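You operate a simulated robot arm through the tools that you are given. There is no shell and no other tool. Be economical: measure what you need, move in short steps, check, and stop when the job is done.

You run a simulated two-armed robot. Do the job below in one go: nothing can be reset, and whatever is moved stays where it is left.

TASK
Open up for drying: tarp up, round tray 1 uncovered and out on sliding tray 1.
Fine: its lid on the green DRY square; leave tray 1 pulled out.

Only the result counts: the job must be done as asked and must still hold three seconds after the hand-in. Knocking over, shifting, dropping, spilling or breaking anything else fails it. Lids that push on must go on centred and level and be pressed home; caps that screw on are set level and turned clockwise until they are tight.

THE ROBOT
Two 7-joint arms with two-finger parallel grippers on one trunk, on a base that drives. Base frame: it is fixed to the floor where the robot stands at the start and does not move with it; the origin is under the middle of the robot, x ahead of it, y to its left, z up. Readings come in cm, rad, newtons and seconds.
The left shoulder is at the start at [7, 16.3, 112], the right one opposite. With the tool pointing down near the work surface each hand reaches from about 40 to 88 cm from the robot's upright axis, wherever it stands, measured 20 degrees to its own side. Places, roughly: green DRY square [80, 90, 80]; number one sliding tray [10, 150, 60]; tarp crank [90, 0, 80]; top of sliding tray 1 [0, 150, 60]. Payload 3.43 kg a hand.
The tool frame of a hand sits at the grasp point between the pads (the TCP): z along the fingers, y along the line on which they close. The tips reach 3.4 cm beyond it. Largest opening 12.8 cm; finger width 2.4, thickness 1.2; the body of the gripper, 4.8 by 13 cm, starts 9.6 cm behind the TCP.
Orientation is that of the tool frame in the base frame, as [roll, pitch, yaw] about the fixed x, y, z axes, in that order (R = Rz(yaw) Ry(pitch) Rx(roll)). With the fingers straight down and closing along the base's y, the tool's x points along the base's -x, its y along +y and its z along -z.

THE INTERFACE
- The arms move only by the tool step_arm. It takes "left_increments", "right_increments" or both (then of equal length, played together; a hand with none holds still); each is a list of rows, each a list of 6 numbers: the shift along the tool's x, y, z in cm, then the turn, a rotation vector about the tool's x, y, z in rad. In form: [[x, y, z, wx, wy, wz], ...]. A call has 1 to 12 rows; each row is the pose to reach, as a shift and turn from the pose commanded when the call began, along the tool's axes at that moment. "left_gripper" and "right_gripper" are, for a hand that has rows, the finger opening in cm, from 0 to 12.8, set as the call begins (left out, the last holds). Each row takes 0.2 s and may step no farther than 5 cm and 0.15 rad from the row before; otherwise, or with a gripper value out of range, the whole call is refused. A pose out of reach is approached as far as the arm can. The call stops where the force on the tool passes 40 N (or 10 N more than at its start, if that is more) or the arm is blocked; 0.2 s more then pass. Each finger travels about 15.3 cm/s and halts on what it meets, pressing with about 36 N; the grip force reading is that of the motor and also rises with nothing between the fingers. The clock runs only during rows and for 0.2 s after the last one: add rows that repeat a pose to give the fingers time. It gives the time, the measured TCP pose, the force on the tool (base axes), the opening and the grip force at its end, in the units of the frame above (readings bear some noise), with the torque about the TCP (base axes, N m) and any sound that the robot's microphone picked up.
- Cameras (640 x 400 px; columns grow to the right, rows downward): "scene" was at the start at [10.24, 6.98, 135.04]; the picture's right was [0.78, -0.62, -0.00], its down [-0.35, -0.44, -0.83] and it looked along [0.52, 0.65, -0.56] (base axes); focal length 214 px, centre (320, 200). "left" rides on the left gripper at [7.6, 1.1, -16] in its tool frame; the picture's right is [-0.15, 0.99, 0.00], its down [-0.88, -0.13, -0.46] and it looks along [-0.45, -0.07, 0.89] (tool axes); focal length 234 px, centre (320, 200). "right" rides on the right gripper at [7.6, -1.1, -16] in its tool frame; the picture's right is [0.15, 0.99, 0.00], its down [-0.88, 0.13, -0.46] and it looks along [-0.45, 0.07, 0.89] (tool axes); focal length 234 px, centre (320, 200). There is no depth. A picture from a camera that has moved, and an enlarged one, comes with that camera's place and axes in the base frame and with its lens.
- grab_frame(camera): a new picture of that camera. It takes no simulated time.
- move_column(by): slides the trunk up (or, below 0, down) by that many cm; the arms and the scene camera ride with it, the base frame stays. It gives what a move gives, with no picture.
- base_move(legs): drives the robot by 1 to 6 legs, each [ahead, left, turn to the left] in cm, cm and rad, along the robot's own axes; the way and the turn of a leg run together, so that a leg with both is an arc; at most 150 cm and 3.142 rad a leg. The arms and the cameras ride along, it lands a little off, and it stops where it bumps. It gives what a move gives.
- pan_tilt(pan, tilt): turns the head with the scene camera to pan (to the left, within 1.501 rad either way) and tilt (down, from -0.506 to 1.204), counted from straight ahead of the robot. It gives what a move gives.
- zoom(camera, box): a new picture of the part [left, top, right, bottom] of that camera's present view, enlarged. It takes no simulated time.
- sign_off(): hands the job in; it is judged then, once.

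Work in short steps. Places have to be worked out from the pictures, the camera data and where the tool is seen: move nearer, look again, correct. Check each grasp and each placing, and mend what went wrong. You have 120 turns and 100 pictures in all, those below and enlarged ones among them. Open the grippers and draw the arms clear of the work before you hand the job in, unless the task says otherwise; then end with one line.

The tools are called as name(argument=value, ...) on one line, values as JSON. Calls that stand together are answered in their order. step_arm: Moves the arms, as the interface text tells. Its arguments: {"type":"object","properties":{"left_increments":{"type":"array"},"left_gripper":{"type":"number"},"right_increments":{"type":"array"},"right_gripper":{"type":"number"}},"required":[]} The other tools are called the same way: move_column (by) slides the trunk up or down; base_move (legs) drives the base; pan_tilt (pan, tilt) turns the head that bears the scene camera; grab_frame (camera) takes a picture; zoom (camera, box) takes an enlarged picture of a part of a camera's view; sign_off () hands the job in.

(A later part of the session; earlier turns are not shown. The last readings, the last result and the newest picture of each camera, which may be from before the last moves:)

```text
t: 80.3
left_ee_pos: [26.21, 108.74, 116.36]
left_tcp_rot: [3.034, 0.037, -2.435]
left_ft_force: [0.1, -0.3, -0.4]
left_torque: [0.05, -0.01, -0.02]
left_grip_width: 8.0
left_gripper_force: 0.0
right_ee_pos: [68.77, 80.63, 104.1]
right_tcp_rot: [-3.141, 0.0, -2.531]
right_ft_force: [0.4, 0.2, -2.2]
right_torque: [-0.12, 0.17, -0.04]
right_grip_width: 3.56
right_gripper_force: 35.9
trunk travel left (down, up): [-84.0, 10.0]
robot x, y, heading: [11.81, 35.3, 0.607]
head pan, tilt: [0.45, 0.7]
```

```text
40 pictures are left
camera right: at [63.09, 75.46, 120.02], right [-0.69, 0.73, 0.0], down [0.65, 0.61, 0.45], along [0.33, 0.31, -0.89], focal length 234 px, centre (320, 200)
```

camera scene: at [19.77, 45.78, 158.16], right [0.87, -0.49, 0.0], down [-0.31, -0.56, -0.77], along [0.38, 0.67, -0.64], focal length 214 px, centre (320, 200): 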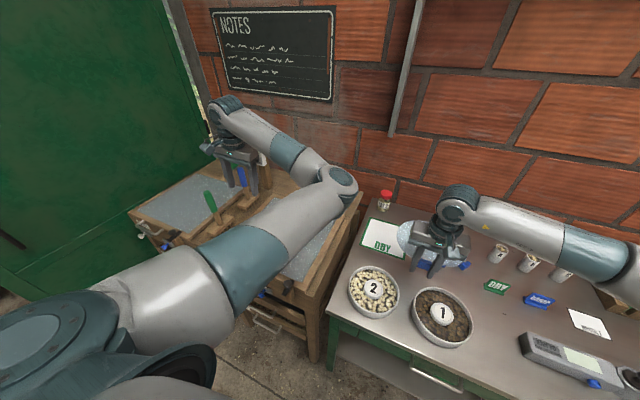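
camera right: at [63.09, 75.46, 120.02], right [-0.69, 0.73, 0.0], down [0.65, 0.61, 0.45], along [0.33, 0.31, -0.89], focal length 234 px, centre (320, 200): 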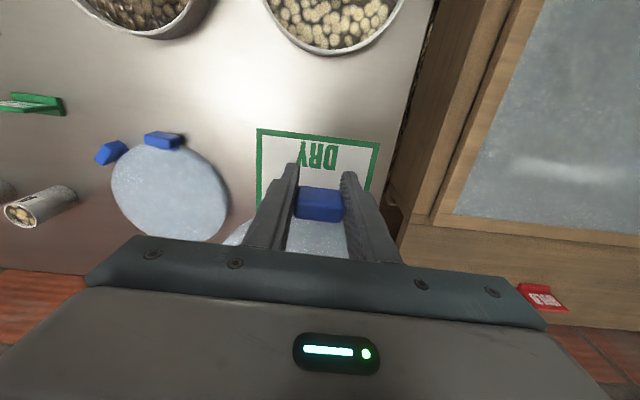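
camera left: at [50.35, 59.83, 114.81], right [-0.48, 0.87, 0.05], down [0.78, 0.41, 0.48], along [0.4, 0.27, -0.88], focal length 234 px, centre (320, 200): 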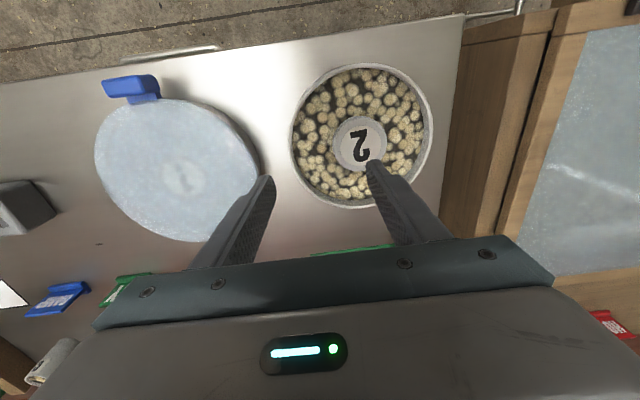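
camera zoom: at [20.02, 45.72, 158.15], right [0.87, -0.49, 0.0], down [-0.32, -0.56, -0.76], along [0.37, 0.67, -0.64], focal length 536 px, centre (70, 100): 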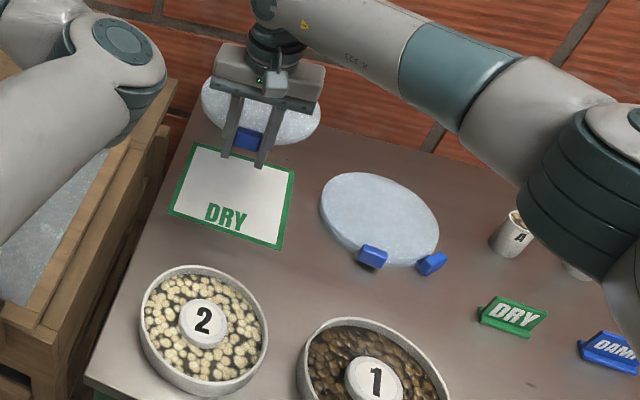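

Lid centre and square centre agree within a few mm (right camera too). I lower it toward the table, stopping while the fingertips are still clear.

step_arm(right_increments=[[0, 0, 2.5, 0, 0, 0], [0, 0, 5, 0, 0, 0], [0, 0, 7.5, 0, 0, 0], [0, 0, 10, 0, 0, 0], [0, 0, 12, 0, 0, 0], [0, 0, 13.5, 0, 0, 0], [0, 0, 14.8, 0, 0, 0], [0, 0, 15.6, 0, 0, 0]])

zoom(camera="scene", box=[320, 160, 480, 280])

grab_frame(camera="right")

```text
t: 82.1
left_ee_pos: [26.23, 108.75, 116.45]
left_tcp_rot: [3.035, 0.036, -2.438]
left_ft_force: [-0.8, -0.7, 0.3]
left_torque: [0.01, 0.0, 0.0]
left_grip_width: 8.01
left_gripper_force: 0.1
right_ee_pos: [68.72, 80.62, 88.54]
right_tcp_rot: [-3.139, -0.002, -2.528]
right_ft_force: [0.1, 0.3, -2.4]
right_torque: [-0.11, 0.22, -0.01]
right_grip_width: 3.56
right_gripper_force: 36.3
trunk travel left (down, up): [-84.0, 10.0]
robot x, y, heading: [11.84, 35.27, 0.61]
head pan, tilt: [0.45, 0.7]
```

```text
3.33 times, centred on (400, 220) of scene
camera zoom: at [19.97, 45.81, 158.14], right [0.87, -0.49, 0.0], down [-0.32, -0.56, -0.76], along [0.37, 0.67, -0.64], focal length 715 px, centre (53, 133)
```

zoom: 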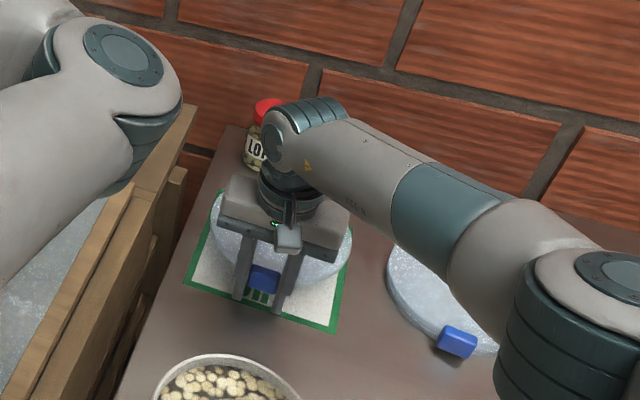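

```text
38 pictures are left
camera right: at [63.08, 75.42, 104.34], right [-0.69, 0.73, 0.0], down [0.65, 0.61, 0.45], along [0.33, 0.31, -0.89], focal length 234 px, centre (320, 200)
```

right: 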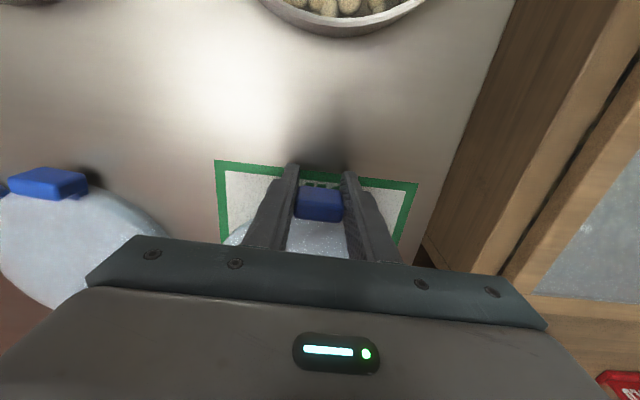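

Still centred. I lower in small steps to find contact.

step_arm(right_increments=[[0, 0, 0.4, 0, 0, 0], [0, 0, 0.7, 0, 0, 0], [0, 0, 0.9, 0, 0, 0]])

```text
t: 82.9
left_ee_pos: [26.11, 108.66, 116.46]
left_tcp_rot: [3.038, 0.036, -2.436]
left_ft_force: [-0.3, -0.4, -0.6]
left_torque: [-0.01, 0.0, -0.01]
left_grip_width: 8.02
left_gripper_force: 0.0
right_ee_pos: [68.6, 80.57, 87.62]
right_tcp_rot: [-3.141, -0.001, -2.531]
right_ft_force: [-0.1, -0.5, -2.5]
right_torque: [-0.13, 0.22, 0.03]
right_grip_width: 3.57
right_gripper_force: 35.9
trunk travel left (down, up): [-84.0, 10.0]
robot x, y, heading: [11.9, 35.22, 0.611]
head pan, tilt: [0.45, 0.7]
```

step_arm(right_increments=[[0, 0, 0.3, 0, 0, 0], [0, 0, 0.6, 0, 0, 0]])

```text
t: 83.5
left_ee_pos: [25.91, 108.64, 116.5]
left_tcp_rot: [3.035, 0.038, -2.437]
left_ft_force: [0.9, 0.5, -0.8]
left_torque: [-0.02, 0.0, 0.0]
left_grip_width: 7.99
left_gripper_force: 0.0
right_ee_pos: [68.71, 80.62, 87.37]
right_tcp_rot: [-3.139, 0.002, -2.528]
right_ft_force: [1.4, -2.4, 20.9]
right_torque: [0.0, 0.65, 0.22]
right_grip_width: 3.57
right_gripper_force: 36.0
trunk travel left (down, up): [-84.0, 10.0]
robot x, y, heading: [12.14, 35.54, 0.606]
head pan, tilt: [0.45, 0.7]
```

The fingertips touch the table (87.4), lid still slightly above. I rise 0.4 and tilt so that the lid's far edge comes down first.

step_arm(right_increments=[[0, 0, -0.7, 0, 0, 0], [0, 0, -0.7, 0, 0.03, 0], [0, 0, -0.7, 0, 0.06, 0], [0, 0, -0.6, 0, 0.09, 0]])

grab_frame(camera="right")

```text
t: 84.5
left_ee_pos: [26.22, 108.67, 116.4]
left_tcp_rot: [3.036, 0.035, -2.434]
left_ft_force: [0.5, 0.3, 0.0]
left_torque: [0.0, -0.01, -0.01]
left_grip_width: 8.02
left_gripper_force: 0.1
right_ee_pos: [68.32, 80.03, 87.87]
right_tcp_rot: [-3.14, -0.092, -2.532]
right_ft_force: [0.1, 0.2, -2.4]
right_torque: [-0.18, 0.22, 0.0]
right_grip_width: 3.58
right_gripper_force: 36.1
right hand out of reach, approached as far as the arm can: row 4
trunk travel left (down, up): [-84.0, 10.0]
robot x, y, heading: [12.09, 35.56, 0.611]
head pan, tilt: [0.45, 0.7]
```

```text
37 pictures are left
camera right: at [63.88, 75.65, 104.42], right [-0.69, 0.73, 0.01], down [0.68, 0.63, 0.37], along [0.26, 0.26, -0.93], focal length 234 px, centre (320, 200)
```

right: 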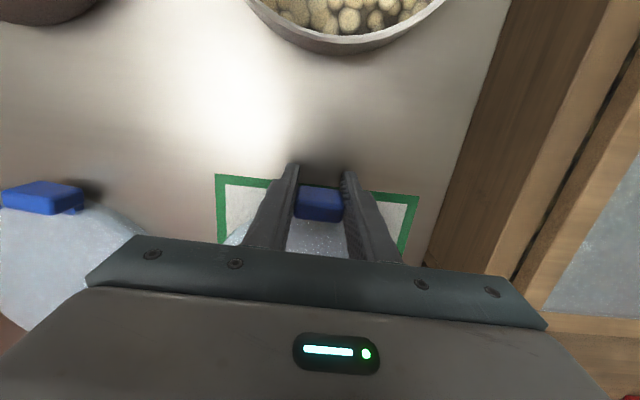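

Reach is at its limit here. I draw the hand in by 5 cm (slightly raised), then drive the base ahead by the same amount.

step_arm(right_increments=[[0, 0, -1.5, 0, 0, 0], [2, 0, -1.5, 0, 0, 0], [4, 0, -1.5, 0, 0, 0], [5, 0, -1.5, 0, 0, 0]])

base_move(legs=[[5.2, 0, 0]])

grab_frame(camera="right")

```text
t: 85.5
left_ee_pos: [26.02, 108.79, 116.39]
left_tcp_rot: [3.037, 0.036, -2.437]
left_ft_force: [0.0, 0.0, -0.4]
left_torque: [0.0, -0.01, -0.03]
left_grip_width: 8.0
left_gripper_force: 0.1
right_ee_pos: [64.17, 77.37, 89.82]
right_tcp_rot: [-3.139, -0.091, -2.532]
right_ft_force: [-0.6, 0.8, -3.6]
right_torque: [-0.17, 0.2, 0.0]
right_grip_width: 3.58
right_gripper_force: 35.8
trunk travel left (down, up): [-84.0, 10.0]
robot x, y, heading: [11.89, 35.51, 0.609]
head pan, tilt: [0.45, 0.7]
```

```text
t: 86.4
left_ee_pos: [29.77, 111.18, 116.68]
left_tcp_rot: [3.039, 0.042, -2.435]
left_ft_force: [-0.3, -0.1, 0.1]
left_torque: [0.02, -0.09, -0.04]
left_grip_width: 7.97
left_gripper_force: 0.0
right_ee_pos: [67.81, 79.97, 90.19]
right_tcp_rot: [-3.139, -0.085, -2.528]
right_ft_force: [-1.0, -0.1, -1.8]
right_torque: [-0.12, 0.15, -0.02]
right_grip_width: 3.59
right_gripper_force: 36.2
trunk travel left (down, up): [-84.0, 10.0]
robot x, y, heading: [15.95, 38.29, 0.608]
head pan, tilt: [0.45, 0.7]
```

```text
36 pictures are left
camera right: at [63.42, 75.49, 106.74], right [-0.69, 0.73, 0.01], down [0.67, 0.63, 0.38], along [0.27, 0.27, -0.93], focal length 234 px, centre (320, 200)
```

right: 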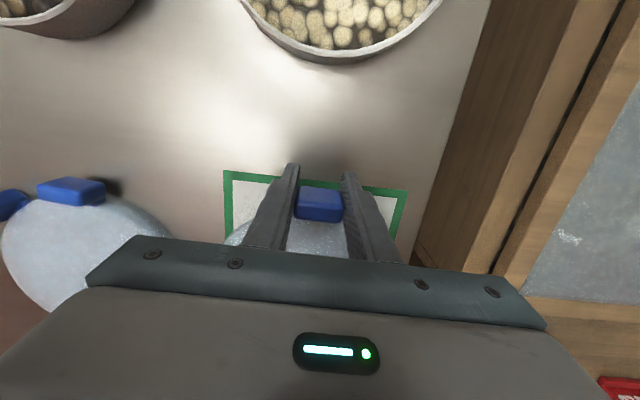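

Now I lower with more tilt until the far edge touches.

step_arm(right_increments=[[-0.6, 0, 0.6, 0, 0.03, 0], [-1.2, 0, 1.2, 0, 0.06, 0], [-1.2, 0, 1.6, 0, 0.09, 0], [-1.2, 0, 1.8, 0, 0.12, 0]])

zoom(camera="scene", box=[320, 160, 480, 280])

```text
t: 87.4
left_ee_pos: [30.12, 111.6, 116.46]
left_tcp_rot: [3.036, 0.037, -2.434]
left_ft_force: [-0.5, 0.8, 0.2]
left_torque: [0.01, 0.02, 0.03]
left_grip_width: 8.01
left_gripper_force: 0.0
right_ee_pos: [69.18, 80.83, 88.13]
right_tcp_rot: [-3.139, -0.209, -2.529]
right_ft_force: [0.1, 1.7, 4.3]
right_torque: [0.62, -0.94, 0.03]
right_grip_width: 3.58
right_gripper_force: 35.6
trunk travel left (down, up): [-84.0, 10.0]
robot x, y, heading: [15.85, 38.2, 0.604]
head pan, tilt: [0.45, 0.7]
```

```text
3.33 times, centred on (400, 220) of scene
camera zoom: at [23.85, 48.6, 158.16], right [0.87, -0.49, 0.0], down [-0.32, -0.56, -0.77], along [0.38, 0.67, -0.64], focal length 715 px, centre (53, 133)
```

zoom: 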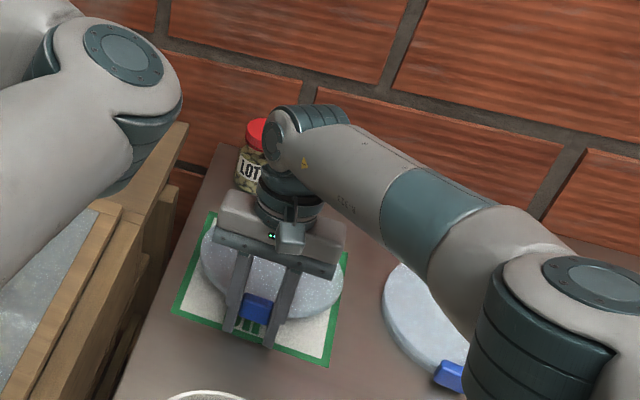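

The far edge is resting on the table (torque arm ~20 cm). I lower the near side the last half centimetre, then open just enough to let it settle.

step_arm(right_increments=[[-0.05, 0, 0.25, 0, 0, 0], [-0.1, 0, 0.5, 0, 0, 0]])

step_arm(right_increments=[[0, 0, 0, 0, 0, 0], [0, 0, 0, 0, 0, 0]], right_gripper=3.55)

grab_frame(camera="right")

```text
t: 88.0
left_ee_pos: [30.11, 111.48, 116.52]
left_tcp_rot: [3.037, 0.038, -2.434]
left_ft_force: [-0.4, -0.6, 1.0]
left_torque: [-0.03, -0.04, 0.0]
left_grip_width: 7.97
left_gripper_force: 0.1
right_ee_pos: [69.02, 80.82, 87.5]
right_tcp_rot: [-3.141, -0.211, -2.53]
right_ft_force: [-2.7, -0.5, 8.9]
right_torque: [0.44, -0.38, -0.16]
right_grip_width: 3.59
right_gripper_force: 35.9
trunk travel left (down, up): [-84.0, 10.0]
robot x, y, heading: [15.86, 38.18, 0.611]
head pan, tilt: [0.45, 0.7]
```

```text
t: 88.6
left_ee_pos: [29.95, 111.45, 116.58]
left_tcp_rot: [3.036, 0.038, -2.435]
left_ft_force: [0.0, -0.4, -0.5]
left_torque: [0.02, 0.02, -0.01]
left_grip_width: 8.01
left_gripper_force: 0.0
right_ee_pos: [69.18, 80.75, 87.62]
right_tcp_rot: [-3.139, -0.21, -2.529]
right_ft_force: [-1.7, -0.3, 10.5]
right_torque: [0.24, 0.14, -0.08]
right_grip_width: 3.6
right_gripper_force: 0.0
trunk travel left (down, up): [-84.0, 10.0]
robot x, y, heading: [16.15, 37.99, 0.613]
head pan, tilt: [0.45, 0.7]
```

```text
34 pictures are left
camera right: at [66.29, 77.48, 104.71], right [-0.69, 0.73, 0.03], down [0.71, 0.66, 0.26], along [0.17, 0.2, -0.96], focal length 234 px, centre (320, 200)
```

right: 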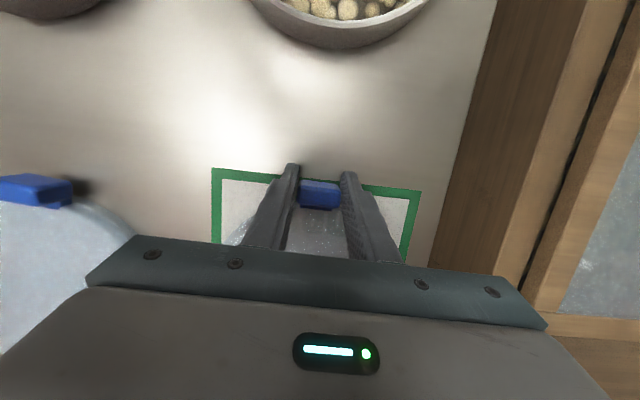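

Grip force is zero and the lid has settled. I open fully and rise straight up, then look.

step_arm(right_increments=[[0.06, 0, -0.3, 0, 0, 0], [0.06, 0, -0.3, 0, 0, 0], [0.2, 0, -1, 0, 0, 0], [0.8, 0, -4, 0, 0, 0], [1.7, 0, -8, 0, 0, 0], [2.5, 0, -12, 0, 0, 0], [3.4, 0, -16, 0, -0.1, 0], [3.4, 0, -16, 0, -0.21, 0]], right_gripper=6.5)

grab_frame(camera="right")

zoom(camera="scene", box=[320, 150, 520, 300])

```text
t: 90.4
left_ee_pos: [30.18, 111.43, 116.37]
left_tcp_rot: [3.036, 0.037, -2.434]
left_ft_force: [-0.5, -0.3, -0.2]
left_torque: [0.0, 0.02, 0.0]
left_grip_width: 8.0
left_gripper_force: 0.1
right_ee_pos: [69.0, 80.68, 103.82]
right_tcp_rot: [-3.14, 0.0, -2.529]
right_ft_force: [0.1, 0.2, -0.1]
right_torque: [-0.02, 0.0, 0.0]
right_grip_width: 6.51
right_gripper_force: 0.1
trunk travel left (down, up): [-84.0, 10.0]
robot x, y, heading: [15.84, 38.39, 0.613]
head pan, tilt: [0.45, 0.7]
```

```text
33 pictures are left
camera right: at [63.45, 75.47, 119.9], right [-0.69, 0.73, 0.0], down [0.65, 0.61, 0.46], along [0.33, 0.31, -0.89], focal length 234 px, centre (320, 200)
```

right: 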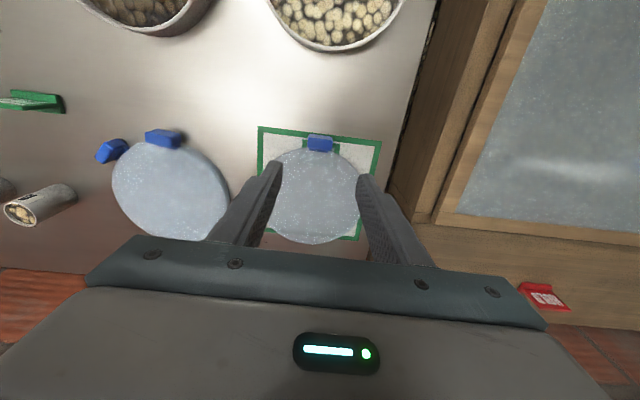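

```text
2.67 times, centred on (420, 225) of scene
camera zoom: at [23.98, 48.52, 158.15], right [0.87, -0.49, 0.0], down [-0.32, -0.56, -0.77], along [0.37, 0.67, -0.64], focal length 572 px, centre (53, 133)
```

zoom: 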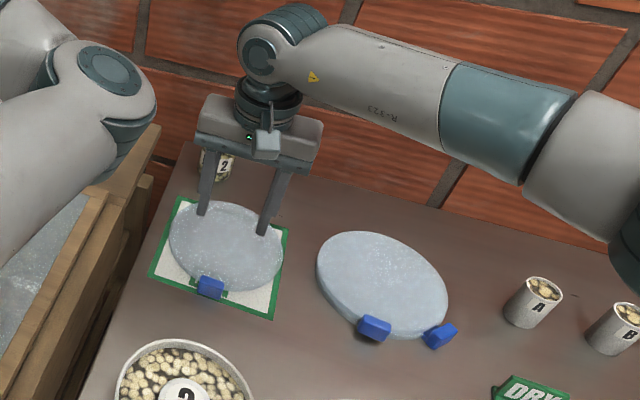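

The lid lies flat on the DRY square, centred within about 1 cm. Now the sliding tray: the left arm's natural reach is to the left, so I drive back and left to bring it before the cabinet, and look.

base_move(legs=[[-38, 0, 0], [0, 45, 0]])

pan_tilt(pan=0.55, tilt=0.85)

grab_frame(camera="scene")

grab_frame(camera="left")

```text
t: 95.1
left_ee_pos: [-27.68, 126.69, 116.57]
left_tcp_rot: [3.034, 0.036, -2.43]
left_ft_force: [0.0, 0.8, -0.5]
left_torque: [0.0, -0.01, 0.01]
left_grip_width: 8.0
left_gripper_force: 0.0
right_ee_pos: [11.65, 96.13, 103.92]
right_tcp_rot: [-3.139, -0.001, -2.523]
right_ft_force: [-0.4, -0.1, -0.1]
right_torque: [0.0, 0.0, 0.0]
right_grip_width: 6.5
right_gripper_force: 0.1
trunk travel left (down, up): [-84.0, 10.0]
robot x, y, heading: [-41.54, 53.09, 0.615]
head pan, tilt: [0.45, 0.7]
```

```text
t: 95.8
left_ee_pos: [-27.71, 126.77, 116.38]
left_tcp_rot: [3.036, 0.037, -2.43]
left_ft_force: [0.0, 1.1, 0.0]
left_torque: [-0.01, -0.08, 0.02]
left_grip_width: 7.99
left_gripper_force: 0.1
right_ee_pos: [11.42, 96.3, 103.79]
right_tcp_rot: [-3.14, -0.002, -2.524]
right_ft_force: [1.0, -0.6, 0.1]
right_torque: [-0.03, 0.0, -0.01]
right_grip_width: 6.5
right_gripper_force: 0.1
trunk travel left (down, up): [-84.0, 10.0]
robot x, y, heading: [-41.4, 53.25, 0.615]
head pan, tilt: [0.55, 0.85]
```

```text
31 pictures are left
camera scene: at [-34.47, 63.54, 156.92], right [0.92, -0.4, 0.0], down [-0.3, -0.69, -0.66], along [0.26, 0.61, -0.75], focal length 214 px, centre (320, 200)
```

scene: 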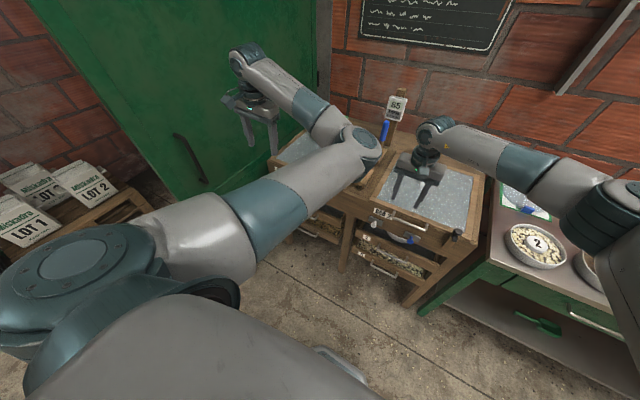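

```text
30 pictures are left
camera left: at [-33.46, 121.14, 132.07], right [-0.54, 0.84, 0.11], down [0.77, 0.43, 0.47], along [0.35, 0.34, -0.88], focal length 234 px, centre (320, 200)
```

left: 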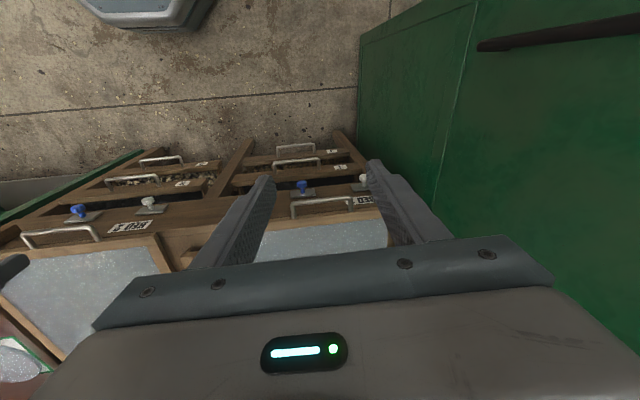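

I zoom on the cabinet front through the left camera to identify tray 1's handle.

zoom(camera="left", box=[240, 120, 400, 230])

```text
3.64 times, centred on (320, 175) of left
camera zoom: at [-33.46, 121.14, 132.07], right [-0.54, 0.84, 0.11], down [0.77, 0.43, 0.47], along [0.35, 0.34, -0.88], focal length 852 px, centre (320, 291)
```

zoom: 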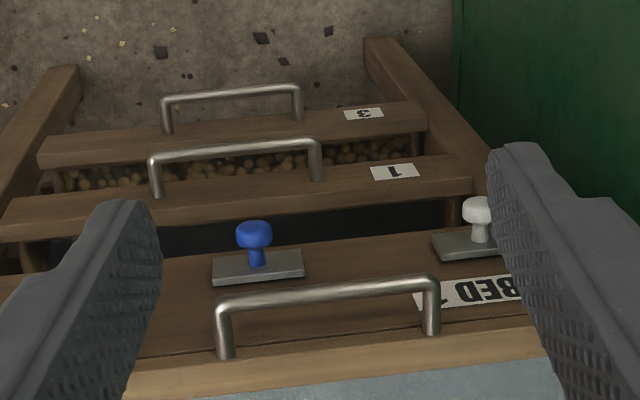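

Tray 1's handle bar is clear: about [-12.5, 135.5, 58.5], bar along the front. I pull the right hand in and to the right, and turn the left gripper 90° so it can close on a horizontal bar.

step_arm(left_increments=[[0, 0, 0, 0, 0, 0.143], [0, 0, 0, 0, 0, 0.286], [0, 0, 0, 0, 0, 0.429], [0, 0, 0, 0, 0, 0.571], [0, 0, 0, 0, 0, 0.714], [0, 0, 0, 0, 0, 0.857], [0, 0, 0, 0, 0, 1.0], [0, 0, 0, 0, 0, 1.143], [0, 0, 0, 0, 0, 1.286], [0, 0, 0, 0, 0, 1.429], [0, 0, 0, 0, 0, 1.57]], right_increments=[[1.5, -2, -1, 0, 0, 0], [3, -4, -2, 0, 0, 0], [4.5, -6, -3, 0, 0, 0], [6, -8, -4, 0, 0, 0], [7.5, -10, -5, 0, 0, 0], [9, -12, -6, 0, 0, 0], [10, -14, -7, 0, 0, 0], [11, -16, -8, 0, 0, 0], [12, -18, -9, 0, 0, 0], [12, -20, -10, 0, 0, 0], [12, -20, -10, 0, 0, 0]])

```text
t: 98.2
left_ee_pos: [-27.67, 126.82, 116.39]
left_tcp_rot: [3.104, -0.105, 2.284]
left_ft_force: [-0.7, 0.0, 1.2]
left_torque: [-0.02, -0.01, 0.02]
left_grip_width: 8.03
left_gripper_force: 0.0
right_ee_pos: [13.32, 72.99, 114.1]
right_tcp_rot: [-3.139, -0.004, -2.521]
right_ft_force: [0.1, 0.9, -0.3]
right_torque: [-0.06, 0.0, 0.01]
right_grip_width: 6.49
right_gripper_force: 0.1
trunk travel left (down, up): [-84.0, 10.0]
robot x, y, heading: [-41.47, 53.46, 0.613]
head pan, tilt: [0.55, 0.85]
```

The turn worked. I tilt the fingers forward ~0.9 rad and then lower the trunk 30 cm.

step_arm(left_increments=[[0, 0, 0, -0.14, 0, 0], [0, 0, 0, -0.28, 0, 0], [0, 0, 0, -0.42, 0, 0], [0, 0, 0, -0.56, 0, 0], [0, 0, 0, -0.7, 0, 0], [0, 0, 0, -0.84, 0, 0], [0, 0, 0, -0.9, 0, 0]])

move_column(by=-30)

grab_frame(camera="left")

```text
t: 99.8
left_ee_pos: [-27.65, 126.77, 116.41]
left_tcp_rot: [2.203, -0.106, 2.288]
left_ft_force: [0.9, -0.3, -0.4]
left_torque: [-0.04, 0.01, -0.01]
left_grip_width: 8.01
left_gripper_force: 0.1
right_ee_pos: [13.1, 72.99, 114.17]
right_tcp_rot: [-3.139, -0.001, -2.524]
right_ft_force: [-0.6, 0.5, -0.1]
right_torque: [0.01, 0.0, 0.0]
right_grip_width: 6.49
right_gripper_force: 0.2
trunk travel left (down, up): [-84.0, 10.0]
robot x, y, heading: [-41.25, 53.02, 0.614]
head pan, tilt: [0.55, 0.85]
```

```text
t: 102.8
left_ee_pos: [-27.57, 126.71, 86.47]
left_tcp_rot: [2.205, -0.104, 2.288]
left_ft_force: [0.3, 0.4, -0.7]
left_torque: [0.03, -0.03, -0.01]
left_grip_width: 7.99
left_gripper_force: 0.1
right_ee_pos: [13.14, 72.92, 84.0]
right_tcp_rot: [3.141, -0.004, -2.523]
right_ft_force: [-0.5, 1.1, -0.8]
right_torque: [0.0, 0.04, -0.04]
right_grip_width: 6.5
right_gripper_force: 0.2
trunk travel left (down, up): [-54.0, 40.0]
robot x, y, heading: [-41.46, 53.21, 0.614]
head pan, tilt: [0.55, 0.85]
```

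```text
28 pictures are left
camera left: at [-41.09, 123.66, 97.5], right [0.59, 0.21, 0.78], down [0.25, -0.96, 0.07], along [0.77, 0.15, -0.63], focal length 234 px, centre (320, 200)
```

left: 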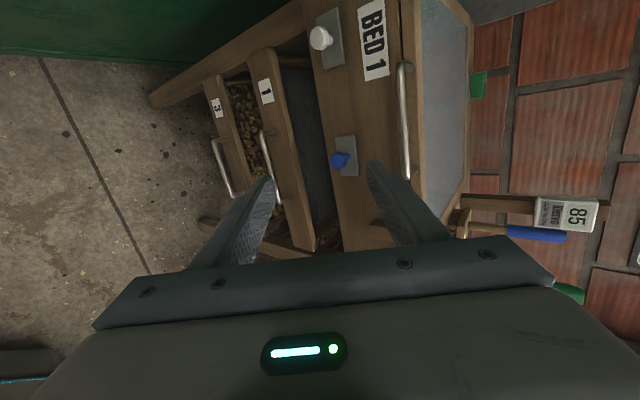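

Bar triangulates to centre [-13.4, 134.3, 61.7]. I square the tool and move to a standoff 8 cm short of it, with the gripper nearly closed to slip around the bar.

step_arm(left_increments=[[-1, -2, 3.8, 0, -0.03, 0], [-2, -4, 7.6, 0, -0.06, -0.01], [-3, -6.1, 11.4, 0, -0.09, -0.01], [-4, -8.1, 15.3, 0, -0.12, -0.02], [-5, -10.2, 19.1, 0, -0.145, -0.02], [-5, -10.2, 19.1, 0, -0.145, -0.02]], left_gripper=4)

grab_frame(camera="left")

```text
t: 104.2
left_ee_pos: [-18.6, 130.71, 66.55]
left_tcp_rot: [2.21, -0.003, 2.183]
left_ft_force: [0.1, -0.7, -0.9]
left_torque: [0.01, 0.01, -0.04]
left_grip_width: 4.01
left_gripper_force: 0.1
right_ee_pos: [13.19, 72.9, 84.11]
right_tcp_rot: [-3.14, 0.001, -2.521]
right_ft_force: [-0.9, 0.4, -0.5]
right_torque: [0.02, -0.02, -0.01]
right_grip_width: 6.5
right_gripper_force: 0.2
trunk travel left (down, up): [-54.0, 40.0]
robot x, y, heading: [-41.29, 52.86, 0.616]
head pan, tilt: [0.55, 0.85]
```

```text
27 pictures are left
camera left: at [-32.96, 129.94, 76.93], right [0.57, 0.22, 0.79], down [0.14, -0.98, 0.16], along [0.81, 0.02, -0.59], focal length 234 px, centre (320, 200)
```

left: 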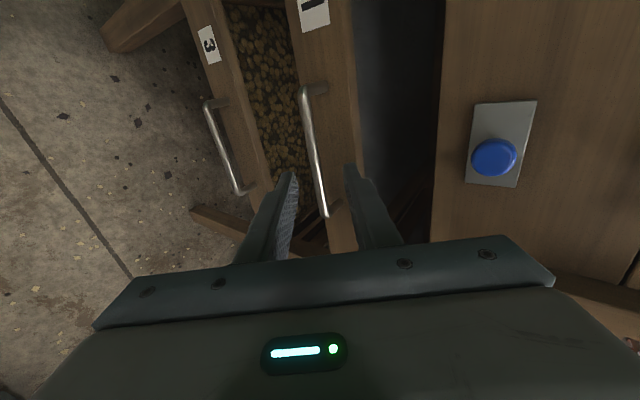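

The bar lies exactly on the approach line. I advance 6.3 cm and close.

step_arm(left_increments=[[0, 0, 2, 0, 0, 0], [0, 0, 4, 0, 0, 0], [0, 0, 5.5, 0, 0, 0], [0, 0, 6.3, 0, 0, 0]])

step_arm(left_increments=[[0, 0, 0, 0, 0, 0], [0, 0, 0, 0, 0, 0], [0, 0, 0, 0, 0, 0]], left_gripper=0)

grab_frame(camera="left")

```text
t: 105.2
left_ee_pos: [-14.4, 133.59, 62.68]
left_tcp_rot: [2.211, 0.0, 2.184]
left_ft_force: [-0.6, -0.7, 0.4]
left_torque: [-0.02, 0.02, -0.05]
left_grip_width: 4.01
left_gripper_force: 0.1
right_ee_pos: [13.2, 72.97, 84.12]
right_tcp_rot: [3.141, -0.002, -2.523]
right_ft_force: [-0.1, 0.4, -0.7]
right_torque: [-0.01, -0.01, -0.02]
right_grip_width: 6.51
right_gripper_force: 0.0
trunk travel left (down, up): [-54.0, 40.0]
robot x, y, heading: [-41.5, 53.01, 0.612]
head pan, tilt: [0.55, 0.85]
```

```text
t: 106.0
left_ee_pos: [-14.92, 133.57, 62.31]
left_tcp_rot: [2.218, 0.0, 2.186]
left_ft_force: [-14.5, -21.8, -21.8]
left_torque: [-0.77, 0.24, 1.03]
left_grip_width: 1.18
left_gripper_force: 45.5
right_ee_pos: [13.14, 73.15, 84.0]
right_tcp_rot: [-3.138, -0.002, -2.523]
right_ft_force: [-0.1, 1.1, 0.2]
right_torque: [-0.03, 0.02, 0.01]
right_grip_width: 6.51
right_gripper_force: 0.0
trunk travel left (down, up): [-54.0, 40.0]
robot x, y, heading: [-41.28, 53.35, 0.616]
head pan, tilt: [0.55, 0.85]
```

```text
26 pictures are left
camera left: at [-28.97, 132.8, 72.76], right [0.57, 0.22, 0.79], down [0.15, -0.97, 0.17], along [0.81, 0.02, -0.59], focal length 234 px, centre (320, 200)
```

left: 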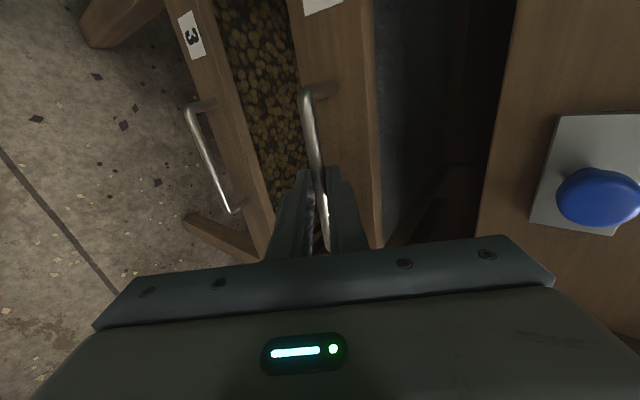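

Bar is gripped (1.2 cm). I relax the side load slightly and pull by driving back 10 cm to test.

step_arm(left_increments=[[0, -0.3, 0, 0, 0, 0], [0, -0.3, 0, 0, 0, 0]])

base_move(legs=[[-10, 0, 0]])

grab_frame(camera="left")

```text
t: 106.6
left_ee_pos: [-14.81, 133.35, 62.27]
left_tcp_rot: [2.215, -0.001, 2.184]
left_ft_force: [-13.7, -19.2, -18.7]
left_torque: [-0.97, 0.06, 0.77]
left_grip_width: 1.14
left_gripper_force: 44.9
right_ee_pos: [13.17, 73.07, 84.09]
right_tcp_rot: [-3.139, 0.0, -2.522]
right_ft_force: [0.1, 0.3, 0.2]
right_torque: [-0.01, -0.02, 0.02]
right_grip_width: 6.51
right_gripper_force: 0.0
trunk travel left (down, up): [-54.0, 40.0]
robot x, y, heading: [-41.51, 53.27, 0.613]
head pan, tilt: [0.55, 0.85]
```

```text
t: 107.8
left_ee_pos: [-22.67, 127.58, 62.29]
left_tcp_rot: [2.211, -0.001, 2.18]
left_ft_force: [9.8, -13.0, -24.6]
left_torque: [-1.0, -0.26, 0.41]
left_grip_width: 1.18
left_gripper_force: 45.3
right_ee_pos: [5.31, 67.3, 83.95]
right_tcp_rot: [-3.139, -0.001, -2.523]
right_ft_force: [0.0, 0.0, -0.3]
right_torque: [-0.01, 0.0, 0.0]
right_grip_width: 6.51
right_gripper_force: 0.0
trunk travel left (down, up): [-54.0, 40.0]
robot x, y, heading: [-49.34, 47.62, 0.613]
head pan, tilt: [0.55, 0.85]
```

```text
25 pictures are left
camera left: at [-36.83, 127.09, 72.68], right [0.57, 0.22, 0.79], down [0.14, -0.98, 0.17], along [0.81, 0.01, -0.59], focal length 234 px, centre (320, 200)
```

left: 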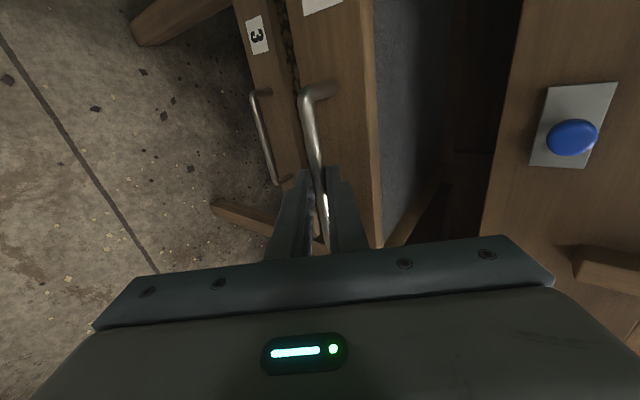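

The tray follows. I pull another 17 cm.

base_move(legs=[[-17, 0, 0]])

grab_frame(camera="left")

grab_frame(camera="scene")

```text
t: 109.2
left_ee_pos: [-36.09, 117.74, 62.39]
left_tcp_rot: [2.212, 0.002, 2.175]
left_ft_force: [10.3, -14.9, -13.4]
left_torque: [-0.89, -0.36, 0.48]
left_grip_width: 1.19
left_gripper_force: 44.8
right_ee_pos: [-8.56, 57.55, 84.04]
right_tcp_rot: [-3.14, -0.001, -2.524]
right_ft_force: [-0.4, -0.3, 0.5]
right_torque: [-0.01, -0.01, -0.03]
right_grip_width: 6.48
right_gripper_force: 0.0
trunk travel left (down, up): [-54.0, 40.0]
robot x, y, heading: [-63.59, 37.86, 0.619]
head pan, tilt: [0.55, 0.85]
```

```text
24 pictures are left
camera left: at [-50.38, 117.19, 72.67], right [0.57, 0.22, 0.79], down [0.14, -0.98, 0.17], along [0.81, 0.01, -0.59], focal length 234 px, centre (320, 200)
```

left: 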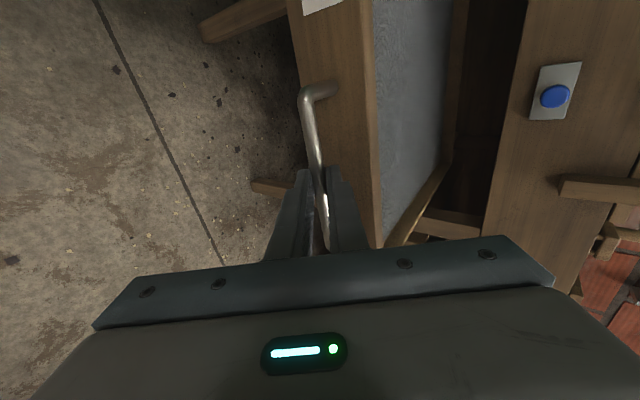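

```text
23 pictures are left
camera scene: at [-56.23, 48.04, 126.91], right [0.92, -0.4, 0.0], down [-0.3, -0.69, -0.66], along [0.26, 0.61, -0.75], focal length 214 px, centre (320, 200)
```

scene: 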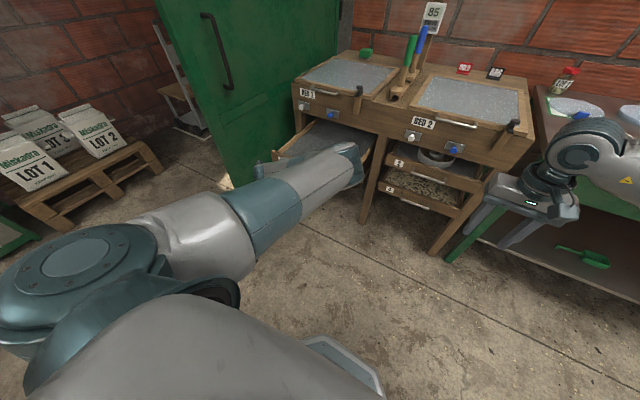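

Tray 1 is out ~26 cm. I open the left gripper, back off along the fingers, and raise it.

step_arm(left_increments=[[0, 0, 0, 0, 0, 0], [0, 0, 0, 0, 0, 0], [0, 0, -2, 0, 0, 0], [0, 0, -4.5, 0, 0, 0], [0, 0, -8, 0, 0, 0], [0, 3, -10, 0, 0, 0], [0, 6, -12, 0, 0, 0], [0, 9, -14, 0, 0, 0]], left_gripper=4.5, right_increments=[[0, 2, 0, 0, 0, 0], [0, 4, 0, 0, 0, 0], [0, 6, 0, 0, 0, 0], [0, 8, 0, 0, 0, 0], [0, 10, 0, 0, 0, 0], [0, 12, 0, 0, 0, 0], [0, 12, 0, 0, 0, 0], [0, 12, 0, 0, 0, 0]])

grab_frame(camera="left")

```text
t: 111.0
left_ee_pos: [-40.96, 114.42, 77.77]
left_tcp_rot: [2.215, 0.002, 2.176]
left_ft_force: [0.2, -0.4, -0.7]
left_torque: [-0.01, -0.03, 0.01]
left_grip_width: 4.48
left_gripper_force: 0.1
right_ee_pos: [-15.58, 67.06, 83.97]
right_tcp_rot: [-3.14, 0.001, -2.523]
right_ft_force: [0.3, -0.1, 0.0]
right_torque: [0.01, -0.01, 0.0]
right_grip_width: 6.48
right_gripper_force: 0.1
trunk travel left (down, up): [-54.0, 40.0]
robot x, y, heading: [-63.51, 37.95, 0.615]
head pan, tilt: [0.55, 0.85]
```

```text
22 pictures are left
camera left: at [-55.29, 113.87, 88.25], right [0.57, 0.22, 0.79], down [0.14, -0.98, 0.17], along [0.81, 0.01, -0.58], focal length 234 px, centre (320, 200)
```

left: 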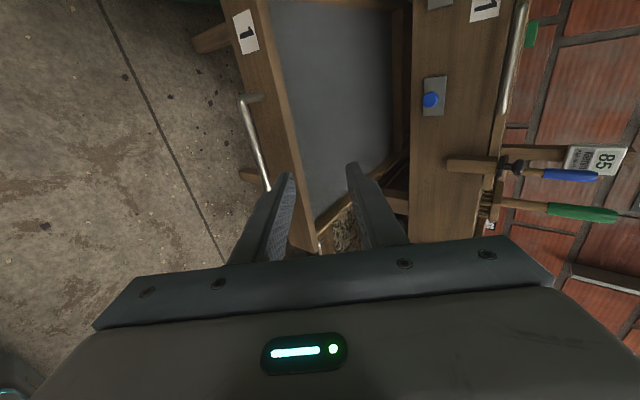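

Exposed depth is ~22 cm for an 18 cm tray; I prefer a bit more room. I regrip the bar and pull ~6 cm more.

step_arm(left_increments=[[0, -3, 2, 0, 0, 0], [0, -6, 4, 0, 0, 0], [0, -9, 6, 0, 0, 0], [0, -9, 9, 0, 0, 0], [0, -9, 12, 0, 0, 0], [0, -9, 14, 0, 0, 0]])

step_arm(left_increments=[[0, 0, 0, 0, 0, 0], [0, 0, 0, 0, 0, 0], [0, 0, 0, 0, 0, 0]], left_gripper=0)

base_move(legs=[[-6, 0, 0]])

```text
t: 112.5
left_ee_pos: [-36.11, 117.85, 62.16]
left_tcp_rot: [2.214, 0.002, 2.176]
left_ft_force: [0.0, 0.4, -0.3]
left_torque: [0.01, 0.02, 0.02]
left_grip_width: 4.54
left_gripper_force: 0.0
right_ee_pos: [-15.69, 67.12, 84.01]
right_tcp_rot: [-3.139, -0.002, -2.526]
right_ft_force: [0.6, -0.7, 0.4]
right_torque: [0.01, 0.02, -0.03]
right_grip_width: 6.47
right_gripper_force: 0.1
trunk travel left (down, up): [-54.0, 40.0]
robot x, y, heading: [-63.01, 37.91, 0.611]
head pan, tilt: [0.55, 0.85]
```

```text
t: 113.2
left_ee_pos: [-36.21, 117.85, 62.35]
left_tcp_rot: [2.211, 0.004, 2.173]
left_ft_force: [1.3, -1.1, 3.4]
left_torque: [-0.72, -0.64, 0.56]
left_grip_width: 1.17
left_gripper_force: 44.7
right_ee_pos: [-15.43, 67.12, 84.05]
right_tcp_rot: [-3.14, -0.001, -2.522]
right_ft_force: [0.1, 0.1, 0.2]
right_torque: [0.02, 0.0, 0.01]
right_grip_width: 6.52
right_gripper_force: 0.0
trunk travel left (down, up): [-54.0, 40.0]
robot x, y, heading: [-63.32, 38.23, 0.62]
head pan, tilt: [0.55, 0.85]
```

```text
t: 114.2
left_ee_pos: [-41.04, 114.21, 62.27]
left_tcp_rot: [2.212, 0.004, 2.172]
left_ft_force: [5.7, -9.6, 0.1]
left_torque: [-0.49, -0.34, 0.82]
left_grip_width: 1.21
left_gripper_force: 45.5
right_ee_pos: [-20.59, 63.59, 84.11]
right_tcp_rot: [-3.141, -0.001, -2.522]
right_ft_force: [0.4, -0.5, 0.8]
right_torque: [0.05, -0.04, 0.02]
right_grip_width: 6.52
right_gripper_force: 0.1
trunk travel left (down, up): [-54.0, 40.0]
robot x, y, heading: [-67.66, 34.2, 0.614]
head pan, tilt: [0.55, 0.85]
```

32 cm out now. I release, retract, raise and bring the tool upright again.

step_arm(left_increments=[[0, 0, 0, 0, 0, 0], [0, 0, 0, 0, 0, 0], [0, 0, -2, 0, 0, 0], [0, 0, -4.5, 0, 0, 0], [0, 0, -8, 0, 0, 0], [0, 3, -10, 0.14, 0, 0], [0, 6, -12, 0.28, 0, 0], [0, 9, -14, 0.42, 0, 0], [0, 12, -16, 0.56, 0, 0], [0, 15, -18, 0.7, 0, 0], [0, 15, -20, 0.84, 0, 0], [0, 15, -20, 0.93, 0, 0]], left_gripper=4.5)

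move_column(by=30)

grab_frame(camera="left")

```text
t: 116.8
left_ee_pos: [-46.92, 110.38, 86.03]
left_tcp_rot: [-3.136, 0.005, 2.174]
left_ft_force: [1.0, -0.3, -0.4]
left_torque: [-0.04, 0.0, -0.02]
left_grip_width: 4.5
left_gripper_force: 0.1
right_ee_pos: [-20.34, 63.7, 83.91]
right_tcp_rot: [3.141, -0.003, -2.525]
right_ft_force: [-0.4, -0.5, 0.0]
right_torque: [0.0, -0.03, 0.02]
right_grip_width: 6.49
right_gripper_force: 0.0
trunk travel left (down, up): [-54.0, 40.0]
robot x, y, heading: [-68.21, 34.52, 0.613]
head pan, tilt: [0.55, 0.85]
```

```text
t: 119.8
left_ee_pos: [-46.91, 110.38, 115.97]
left_tcp_rot: [-3.14, 0.003, 2.173]
left_ft_force: [-0.3, 0.2, -0.1]
left_torque: [0.01, -0.02, 0.0]
left_grip_width: 4.53
left_gripper_force: 0.0
right_ee_pos: [-20.45, 63.72, 113.98]
right_tcp_rot: [-3.139, -0.003, -2.523]
right_ft_force: [-0.2, 0.0, 0.0]
right_torque: [-0.01, -0.01, -0.03]
right_grip_width: 6.48
right_gripper_force: 0.0
trunk travel left (down, up): [-84.0, 10.0]
robot x, y, heading: [-68.38, 34.81, 0.612]
head pan, tilt: [0.55, 0.85]
```

```text
21 pictures are left
camera left: at [-50.25, 117.46, 131.88], right [0.9, 0.44, 0.0], down [0.39, -0.8, 0.46], along [0.2, -0.41, -0.89], focal length 234 px, centre (320, 200)
```

left: 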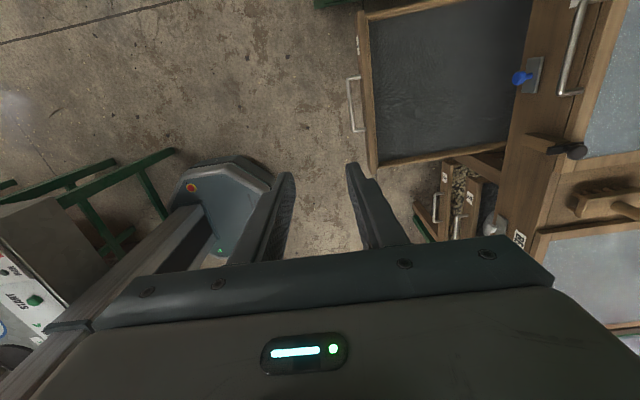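

The pulled-out tray is clearly visible (front near u 38, about 36 cm wide). Now I drive so that the left hand comes above round tray 1.

base_move(legs=[[25, -70, 0], [20, -43, 0], [14, 0, 0]])

grab_frame(camera="left")

```text
t: 127.3
left_ee_pos: [66.33, 52.21, 116.16]
left_tcp_rot: [3.142, 0.004, 2.187]
left_ft_force: [-0.4, -0.5, 0.7]
left_torque: [0.01, -0.02, 0.04]
left_grip_width: 4.53
left_gripper_force: 0.1
right_ee_pos: [93.25, 5.96, 114.08]
right_tcp_rot: [-3.138, 0.002, -2.511]
right_ft_force: [-0.2, 0.6, 0.2]
right_torque: [0.0, -0.06, -0.01]
right_grip_width: 6.5
right_gripper_force: 0.0
trunk travel left (down, up): [-84.0, 10.0]
robot x, y, heading: [46.28, -23.59, 0.623]
head pan, tilt: [0.55, 0.85]
```

```text
20 pictures are left
camera left: at [62.76, 59.2, 132.04], right [0.89, 0.45, 0.0], down [0.4, -0.79, 0.46], along [0.21, -0.41, -0.89], focal length 234 px, centre (320, 200)
```

left: 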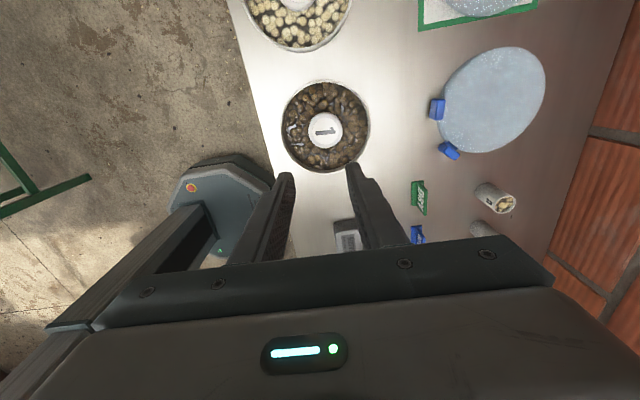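

Boss is nearly beneath the hand at about [67.7, 52.1]. I open, descend to z 99 with that correction, and look again.

step_arm(left_increments=[[-0.3, 0.4, 4.5, 0, 0, 0], [-0.6, 0.8, 9, 0, 0, 0], [-0.9, 1.1, 13.5, 0, 0, 0], [-0.9, 1.1, 18, 0, 0, 0], [-0.9, 1.1, 18, 0, 0, 0]], left_gripper=10)

grab_frame(camera="left")

```text
t: 128.5
left_ee_pos: [67.81, 52.04, 98.06]
left_tcp_rot: [-3.139, 0.002, 2.188]
left_ft_force: [0.2, 0.3, 0.4]
left_torque: [0.0, 0.03, -0.04]
left_grip_width: 9.99
left_gripper_force: 0.0
right_ee_pos: [93.56, 6.03, 113.99]
right_tcp_rot: [-3.141, -0.001, -2.508]
right_ft_force: [-0.1, -0.4, -0.4]
right_torque: [0.05, 0.0, -0.04]
right_grip_width: 6.49
right_gripper_force: 0.0
trunk travel left (down, up): [-84.0, 10.0]
robot x, y, heading: [46.23, -24.24, 0.626]
head pan, tilt: [0.55, 0.85]
```

```text
19 pictures are left
camera left: at [64.36, 58.98, 113.84], right [0.89, 0.45, 0.0], down [0.4, -0.79, 0.46], along [0.21, -0.41, -0.89], focal length 234 px, centre (320, 200)
```

left: 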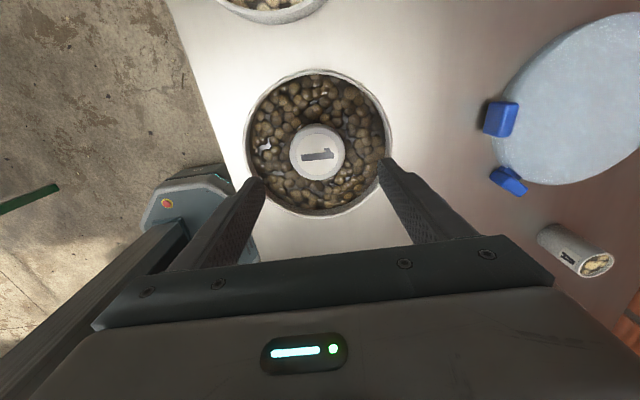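

Boss centre is under the TCP, its top near z 86.5–87.5. I descend to tips ≈ z 86 with opening 9.

step_arm(left_increments=[[0, 0.1, 3, 0, 0, 0], [0, 0.1, 5.5, 0, 0, 0], [0, 0.1, 7.5, 0, 0, 0], [0, 0.1, 8.6, 0, 0, 0]], left_gripper=9)

step_arm(left_increments=[[0, 0, 0, 0, 0, 0], [0, 0, 0, 0, 0, 0], [0, 0, 0, 0, 0, 0]], left_gripper=5)

grab_frame(camera="left")

```text
t: 129.5
left_ee_pos: [67.96, 52.06, 89.7]
left_tcp_rot: [3.14, 0.004, 2.186]
left_ft_force: [0.4, 0.9, 3.5]
left_torque: [0.17, -0.1, -0.01]
left_grip_width: 9.01
left_gripper_force: 0.2
right_ee_pos: [93.43, 5.85, 113.95]
right_tcp_rot: [-3.14, 0.001, -2.512]
right_ft_force: [0.0, 0.0, -0.2]
right_torque: [0.01, -0.02, -0.01]
right_grip_width: 6.49
right_gripper_force: 0.0
trunk travel left (down, up): [-84.0, 10.0]
robot x, y, heading: [46.0, -23.92, 0.622]
head pan, tilt: [0.55, 0.85]
```

```text
t: 130.3
left_ee_pos: [68.03, 52.05, 89.65]
left_tcp_rot: [3.142, 0.003, 2.186]
left_ft_force: [1.0, 2.0, 7.9]
left_torque: [0.22, -0.15, 0.13]
left_grip_width: 6.26
left_gripper_force: 35.7
right_ee_pos: [93.46, 6.05, 114.07]
right_tcp_rot: [-3.139, 0.001, -2.509]
right_ft_force: [0.3, -0.4, -0.1]
right_torque: [0.02, -0.01, 0.01]
right_grip_width: 6.5
right_gripper_force: 0.2
trunk travel left (down, up): [-84.0, 10.0]
robot x, y, heading: [46.13, -23.53, 0.627]
head pan, tilt: [0.55, 0.85]
```

```text
18 pictures are left
camera left: at [64.48, 59.08, 105.48], right [0.89, 0.45, 0.0], down [0.4, -0.79, 0.46], along [0.21, -0.41, -0.89], focal length 234 px, centre (320, 200)
```

left: 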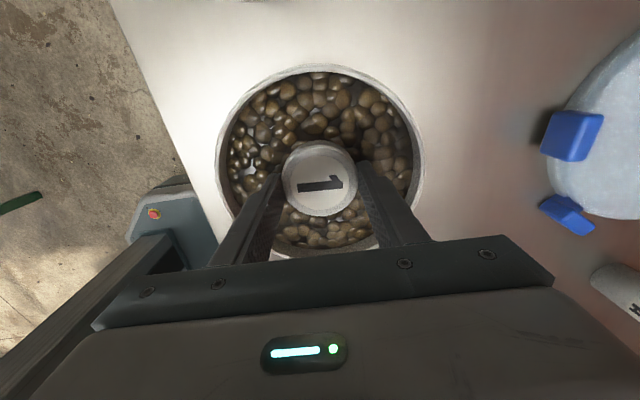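

The boss is gripped (6.3 cm). I lift slowly and check.

step_arm(left_increments=[[0, 0, -0.5, 0, 0, 0], [0, 0, -1, 0, 0, 0], [0, 0, -2, 0, 0, 0], [0, 0, -3, 0, 0, 0], [0, 0, -3, 0, 0, 0]], left_gripper=0)

grab_frame(camera="left")

```text
t: 131.5
left_ee_pos: [68.01, 52.04, 92.45]
left_tcp_rot: [-3.14, 0.005, 2.186]
left_ft_force: [0.5, 1.0, -3.6]
left_torque: [-0.05, -0.03, -0.01]
left_grip_width: 6.26
left_gripper_force: 35.9
right_ee_pos: [93.58, 5.99, 114.08]
right_tcp_rot: [-3.14, -0.001, -2.509]
right_ft_force: [0.3, 0.9, 0.2]
right_torque: [0.0, -0.02, 0.02]
right_grip_width: 6.48
right_gripper_force: 0.0
trunk travel left (down, up): [-84.0, 10.0]
robot x, y, heading: [46.43, -23.96, 0.623]
head pan, tilt: [0.55, 0.85]
```

```text
17 pictures are left
camera left: at [64.52, 59.14, 108.4], right [0.89, 0.45, 0.0], down [0.4, -0.79, 0.46], along [0.21, -0.41, -0.89], focal length 234 px, centre (320, 200)
```

left: 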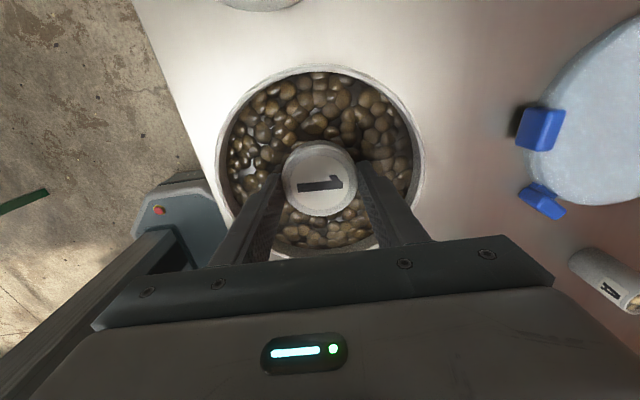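

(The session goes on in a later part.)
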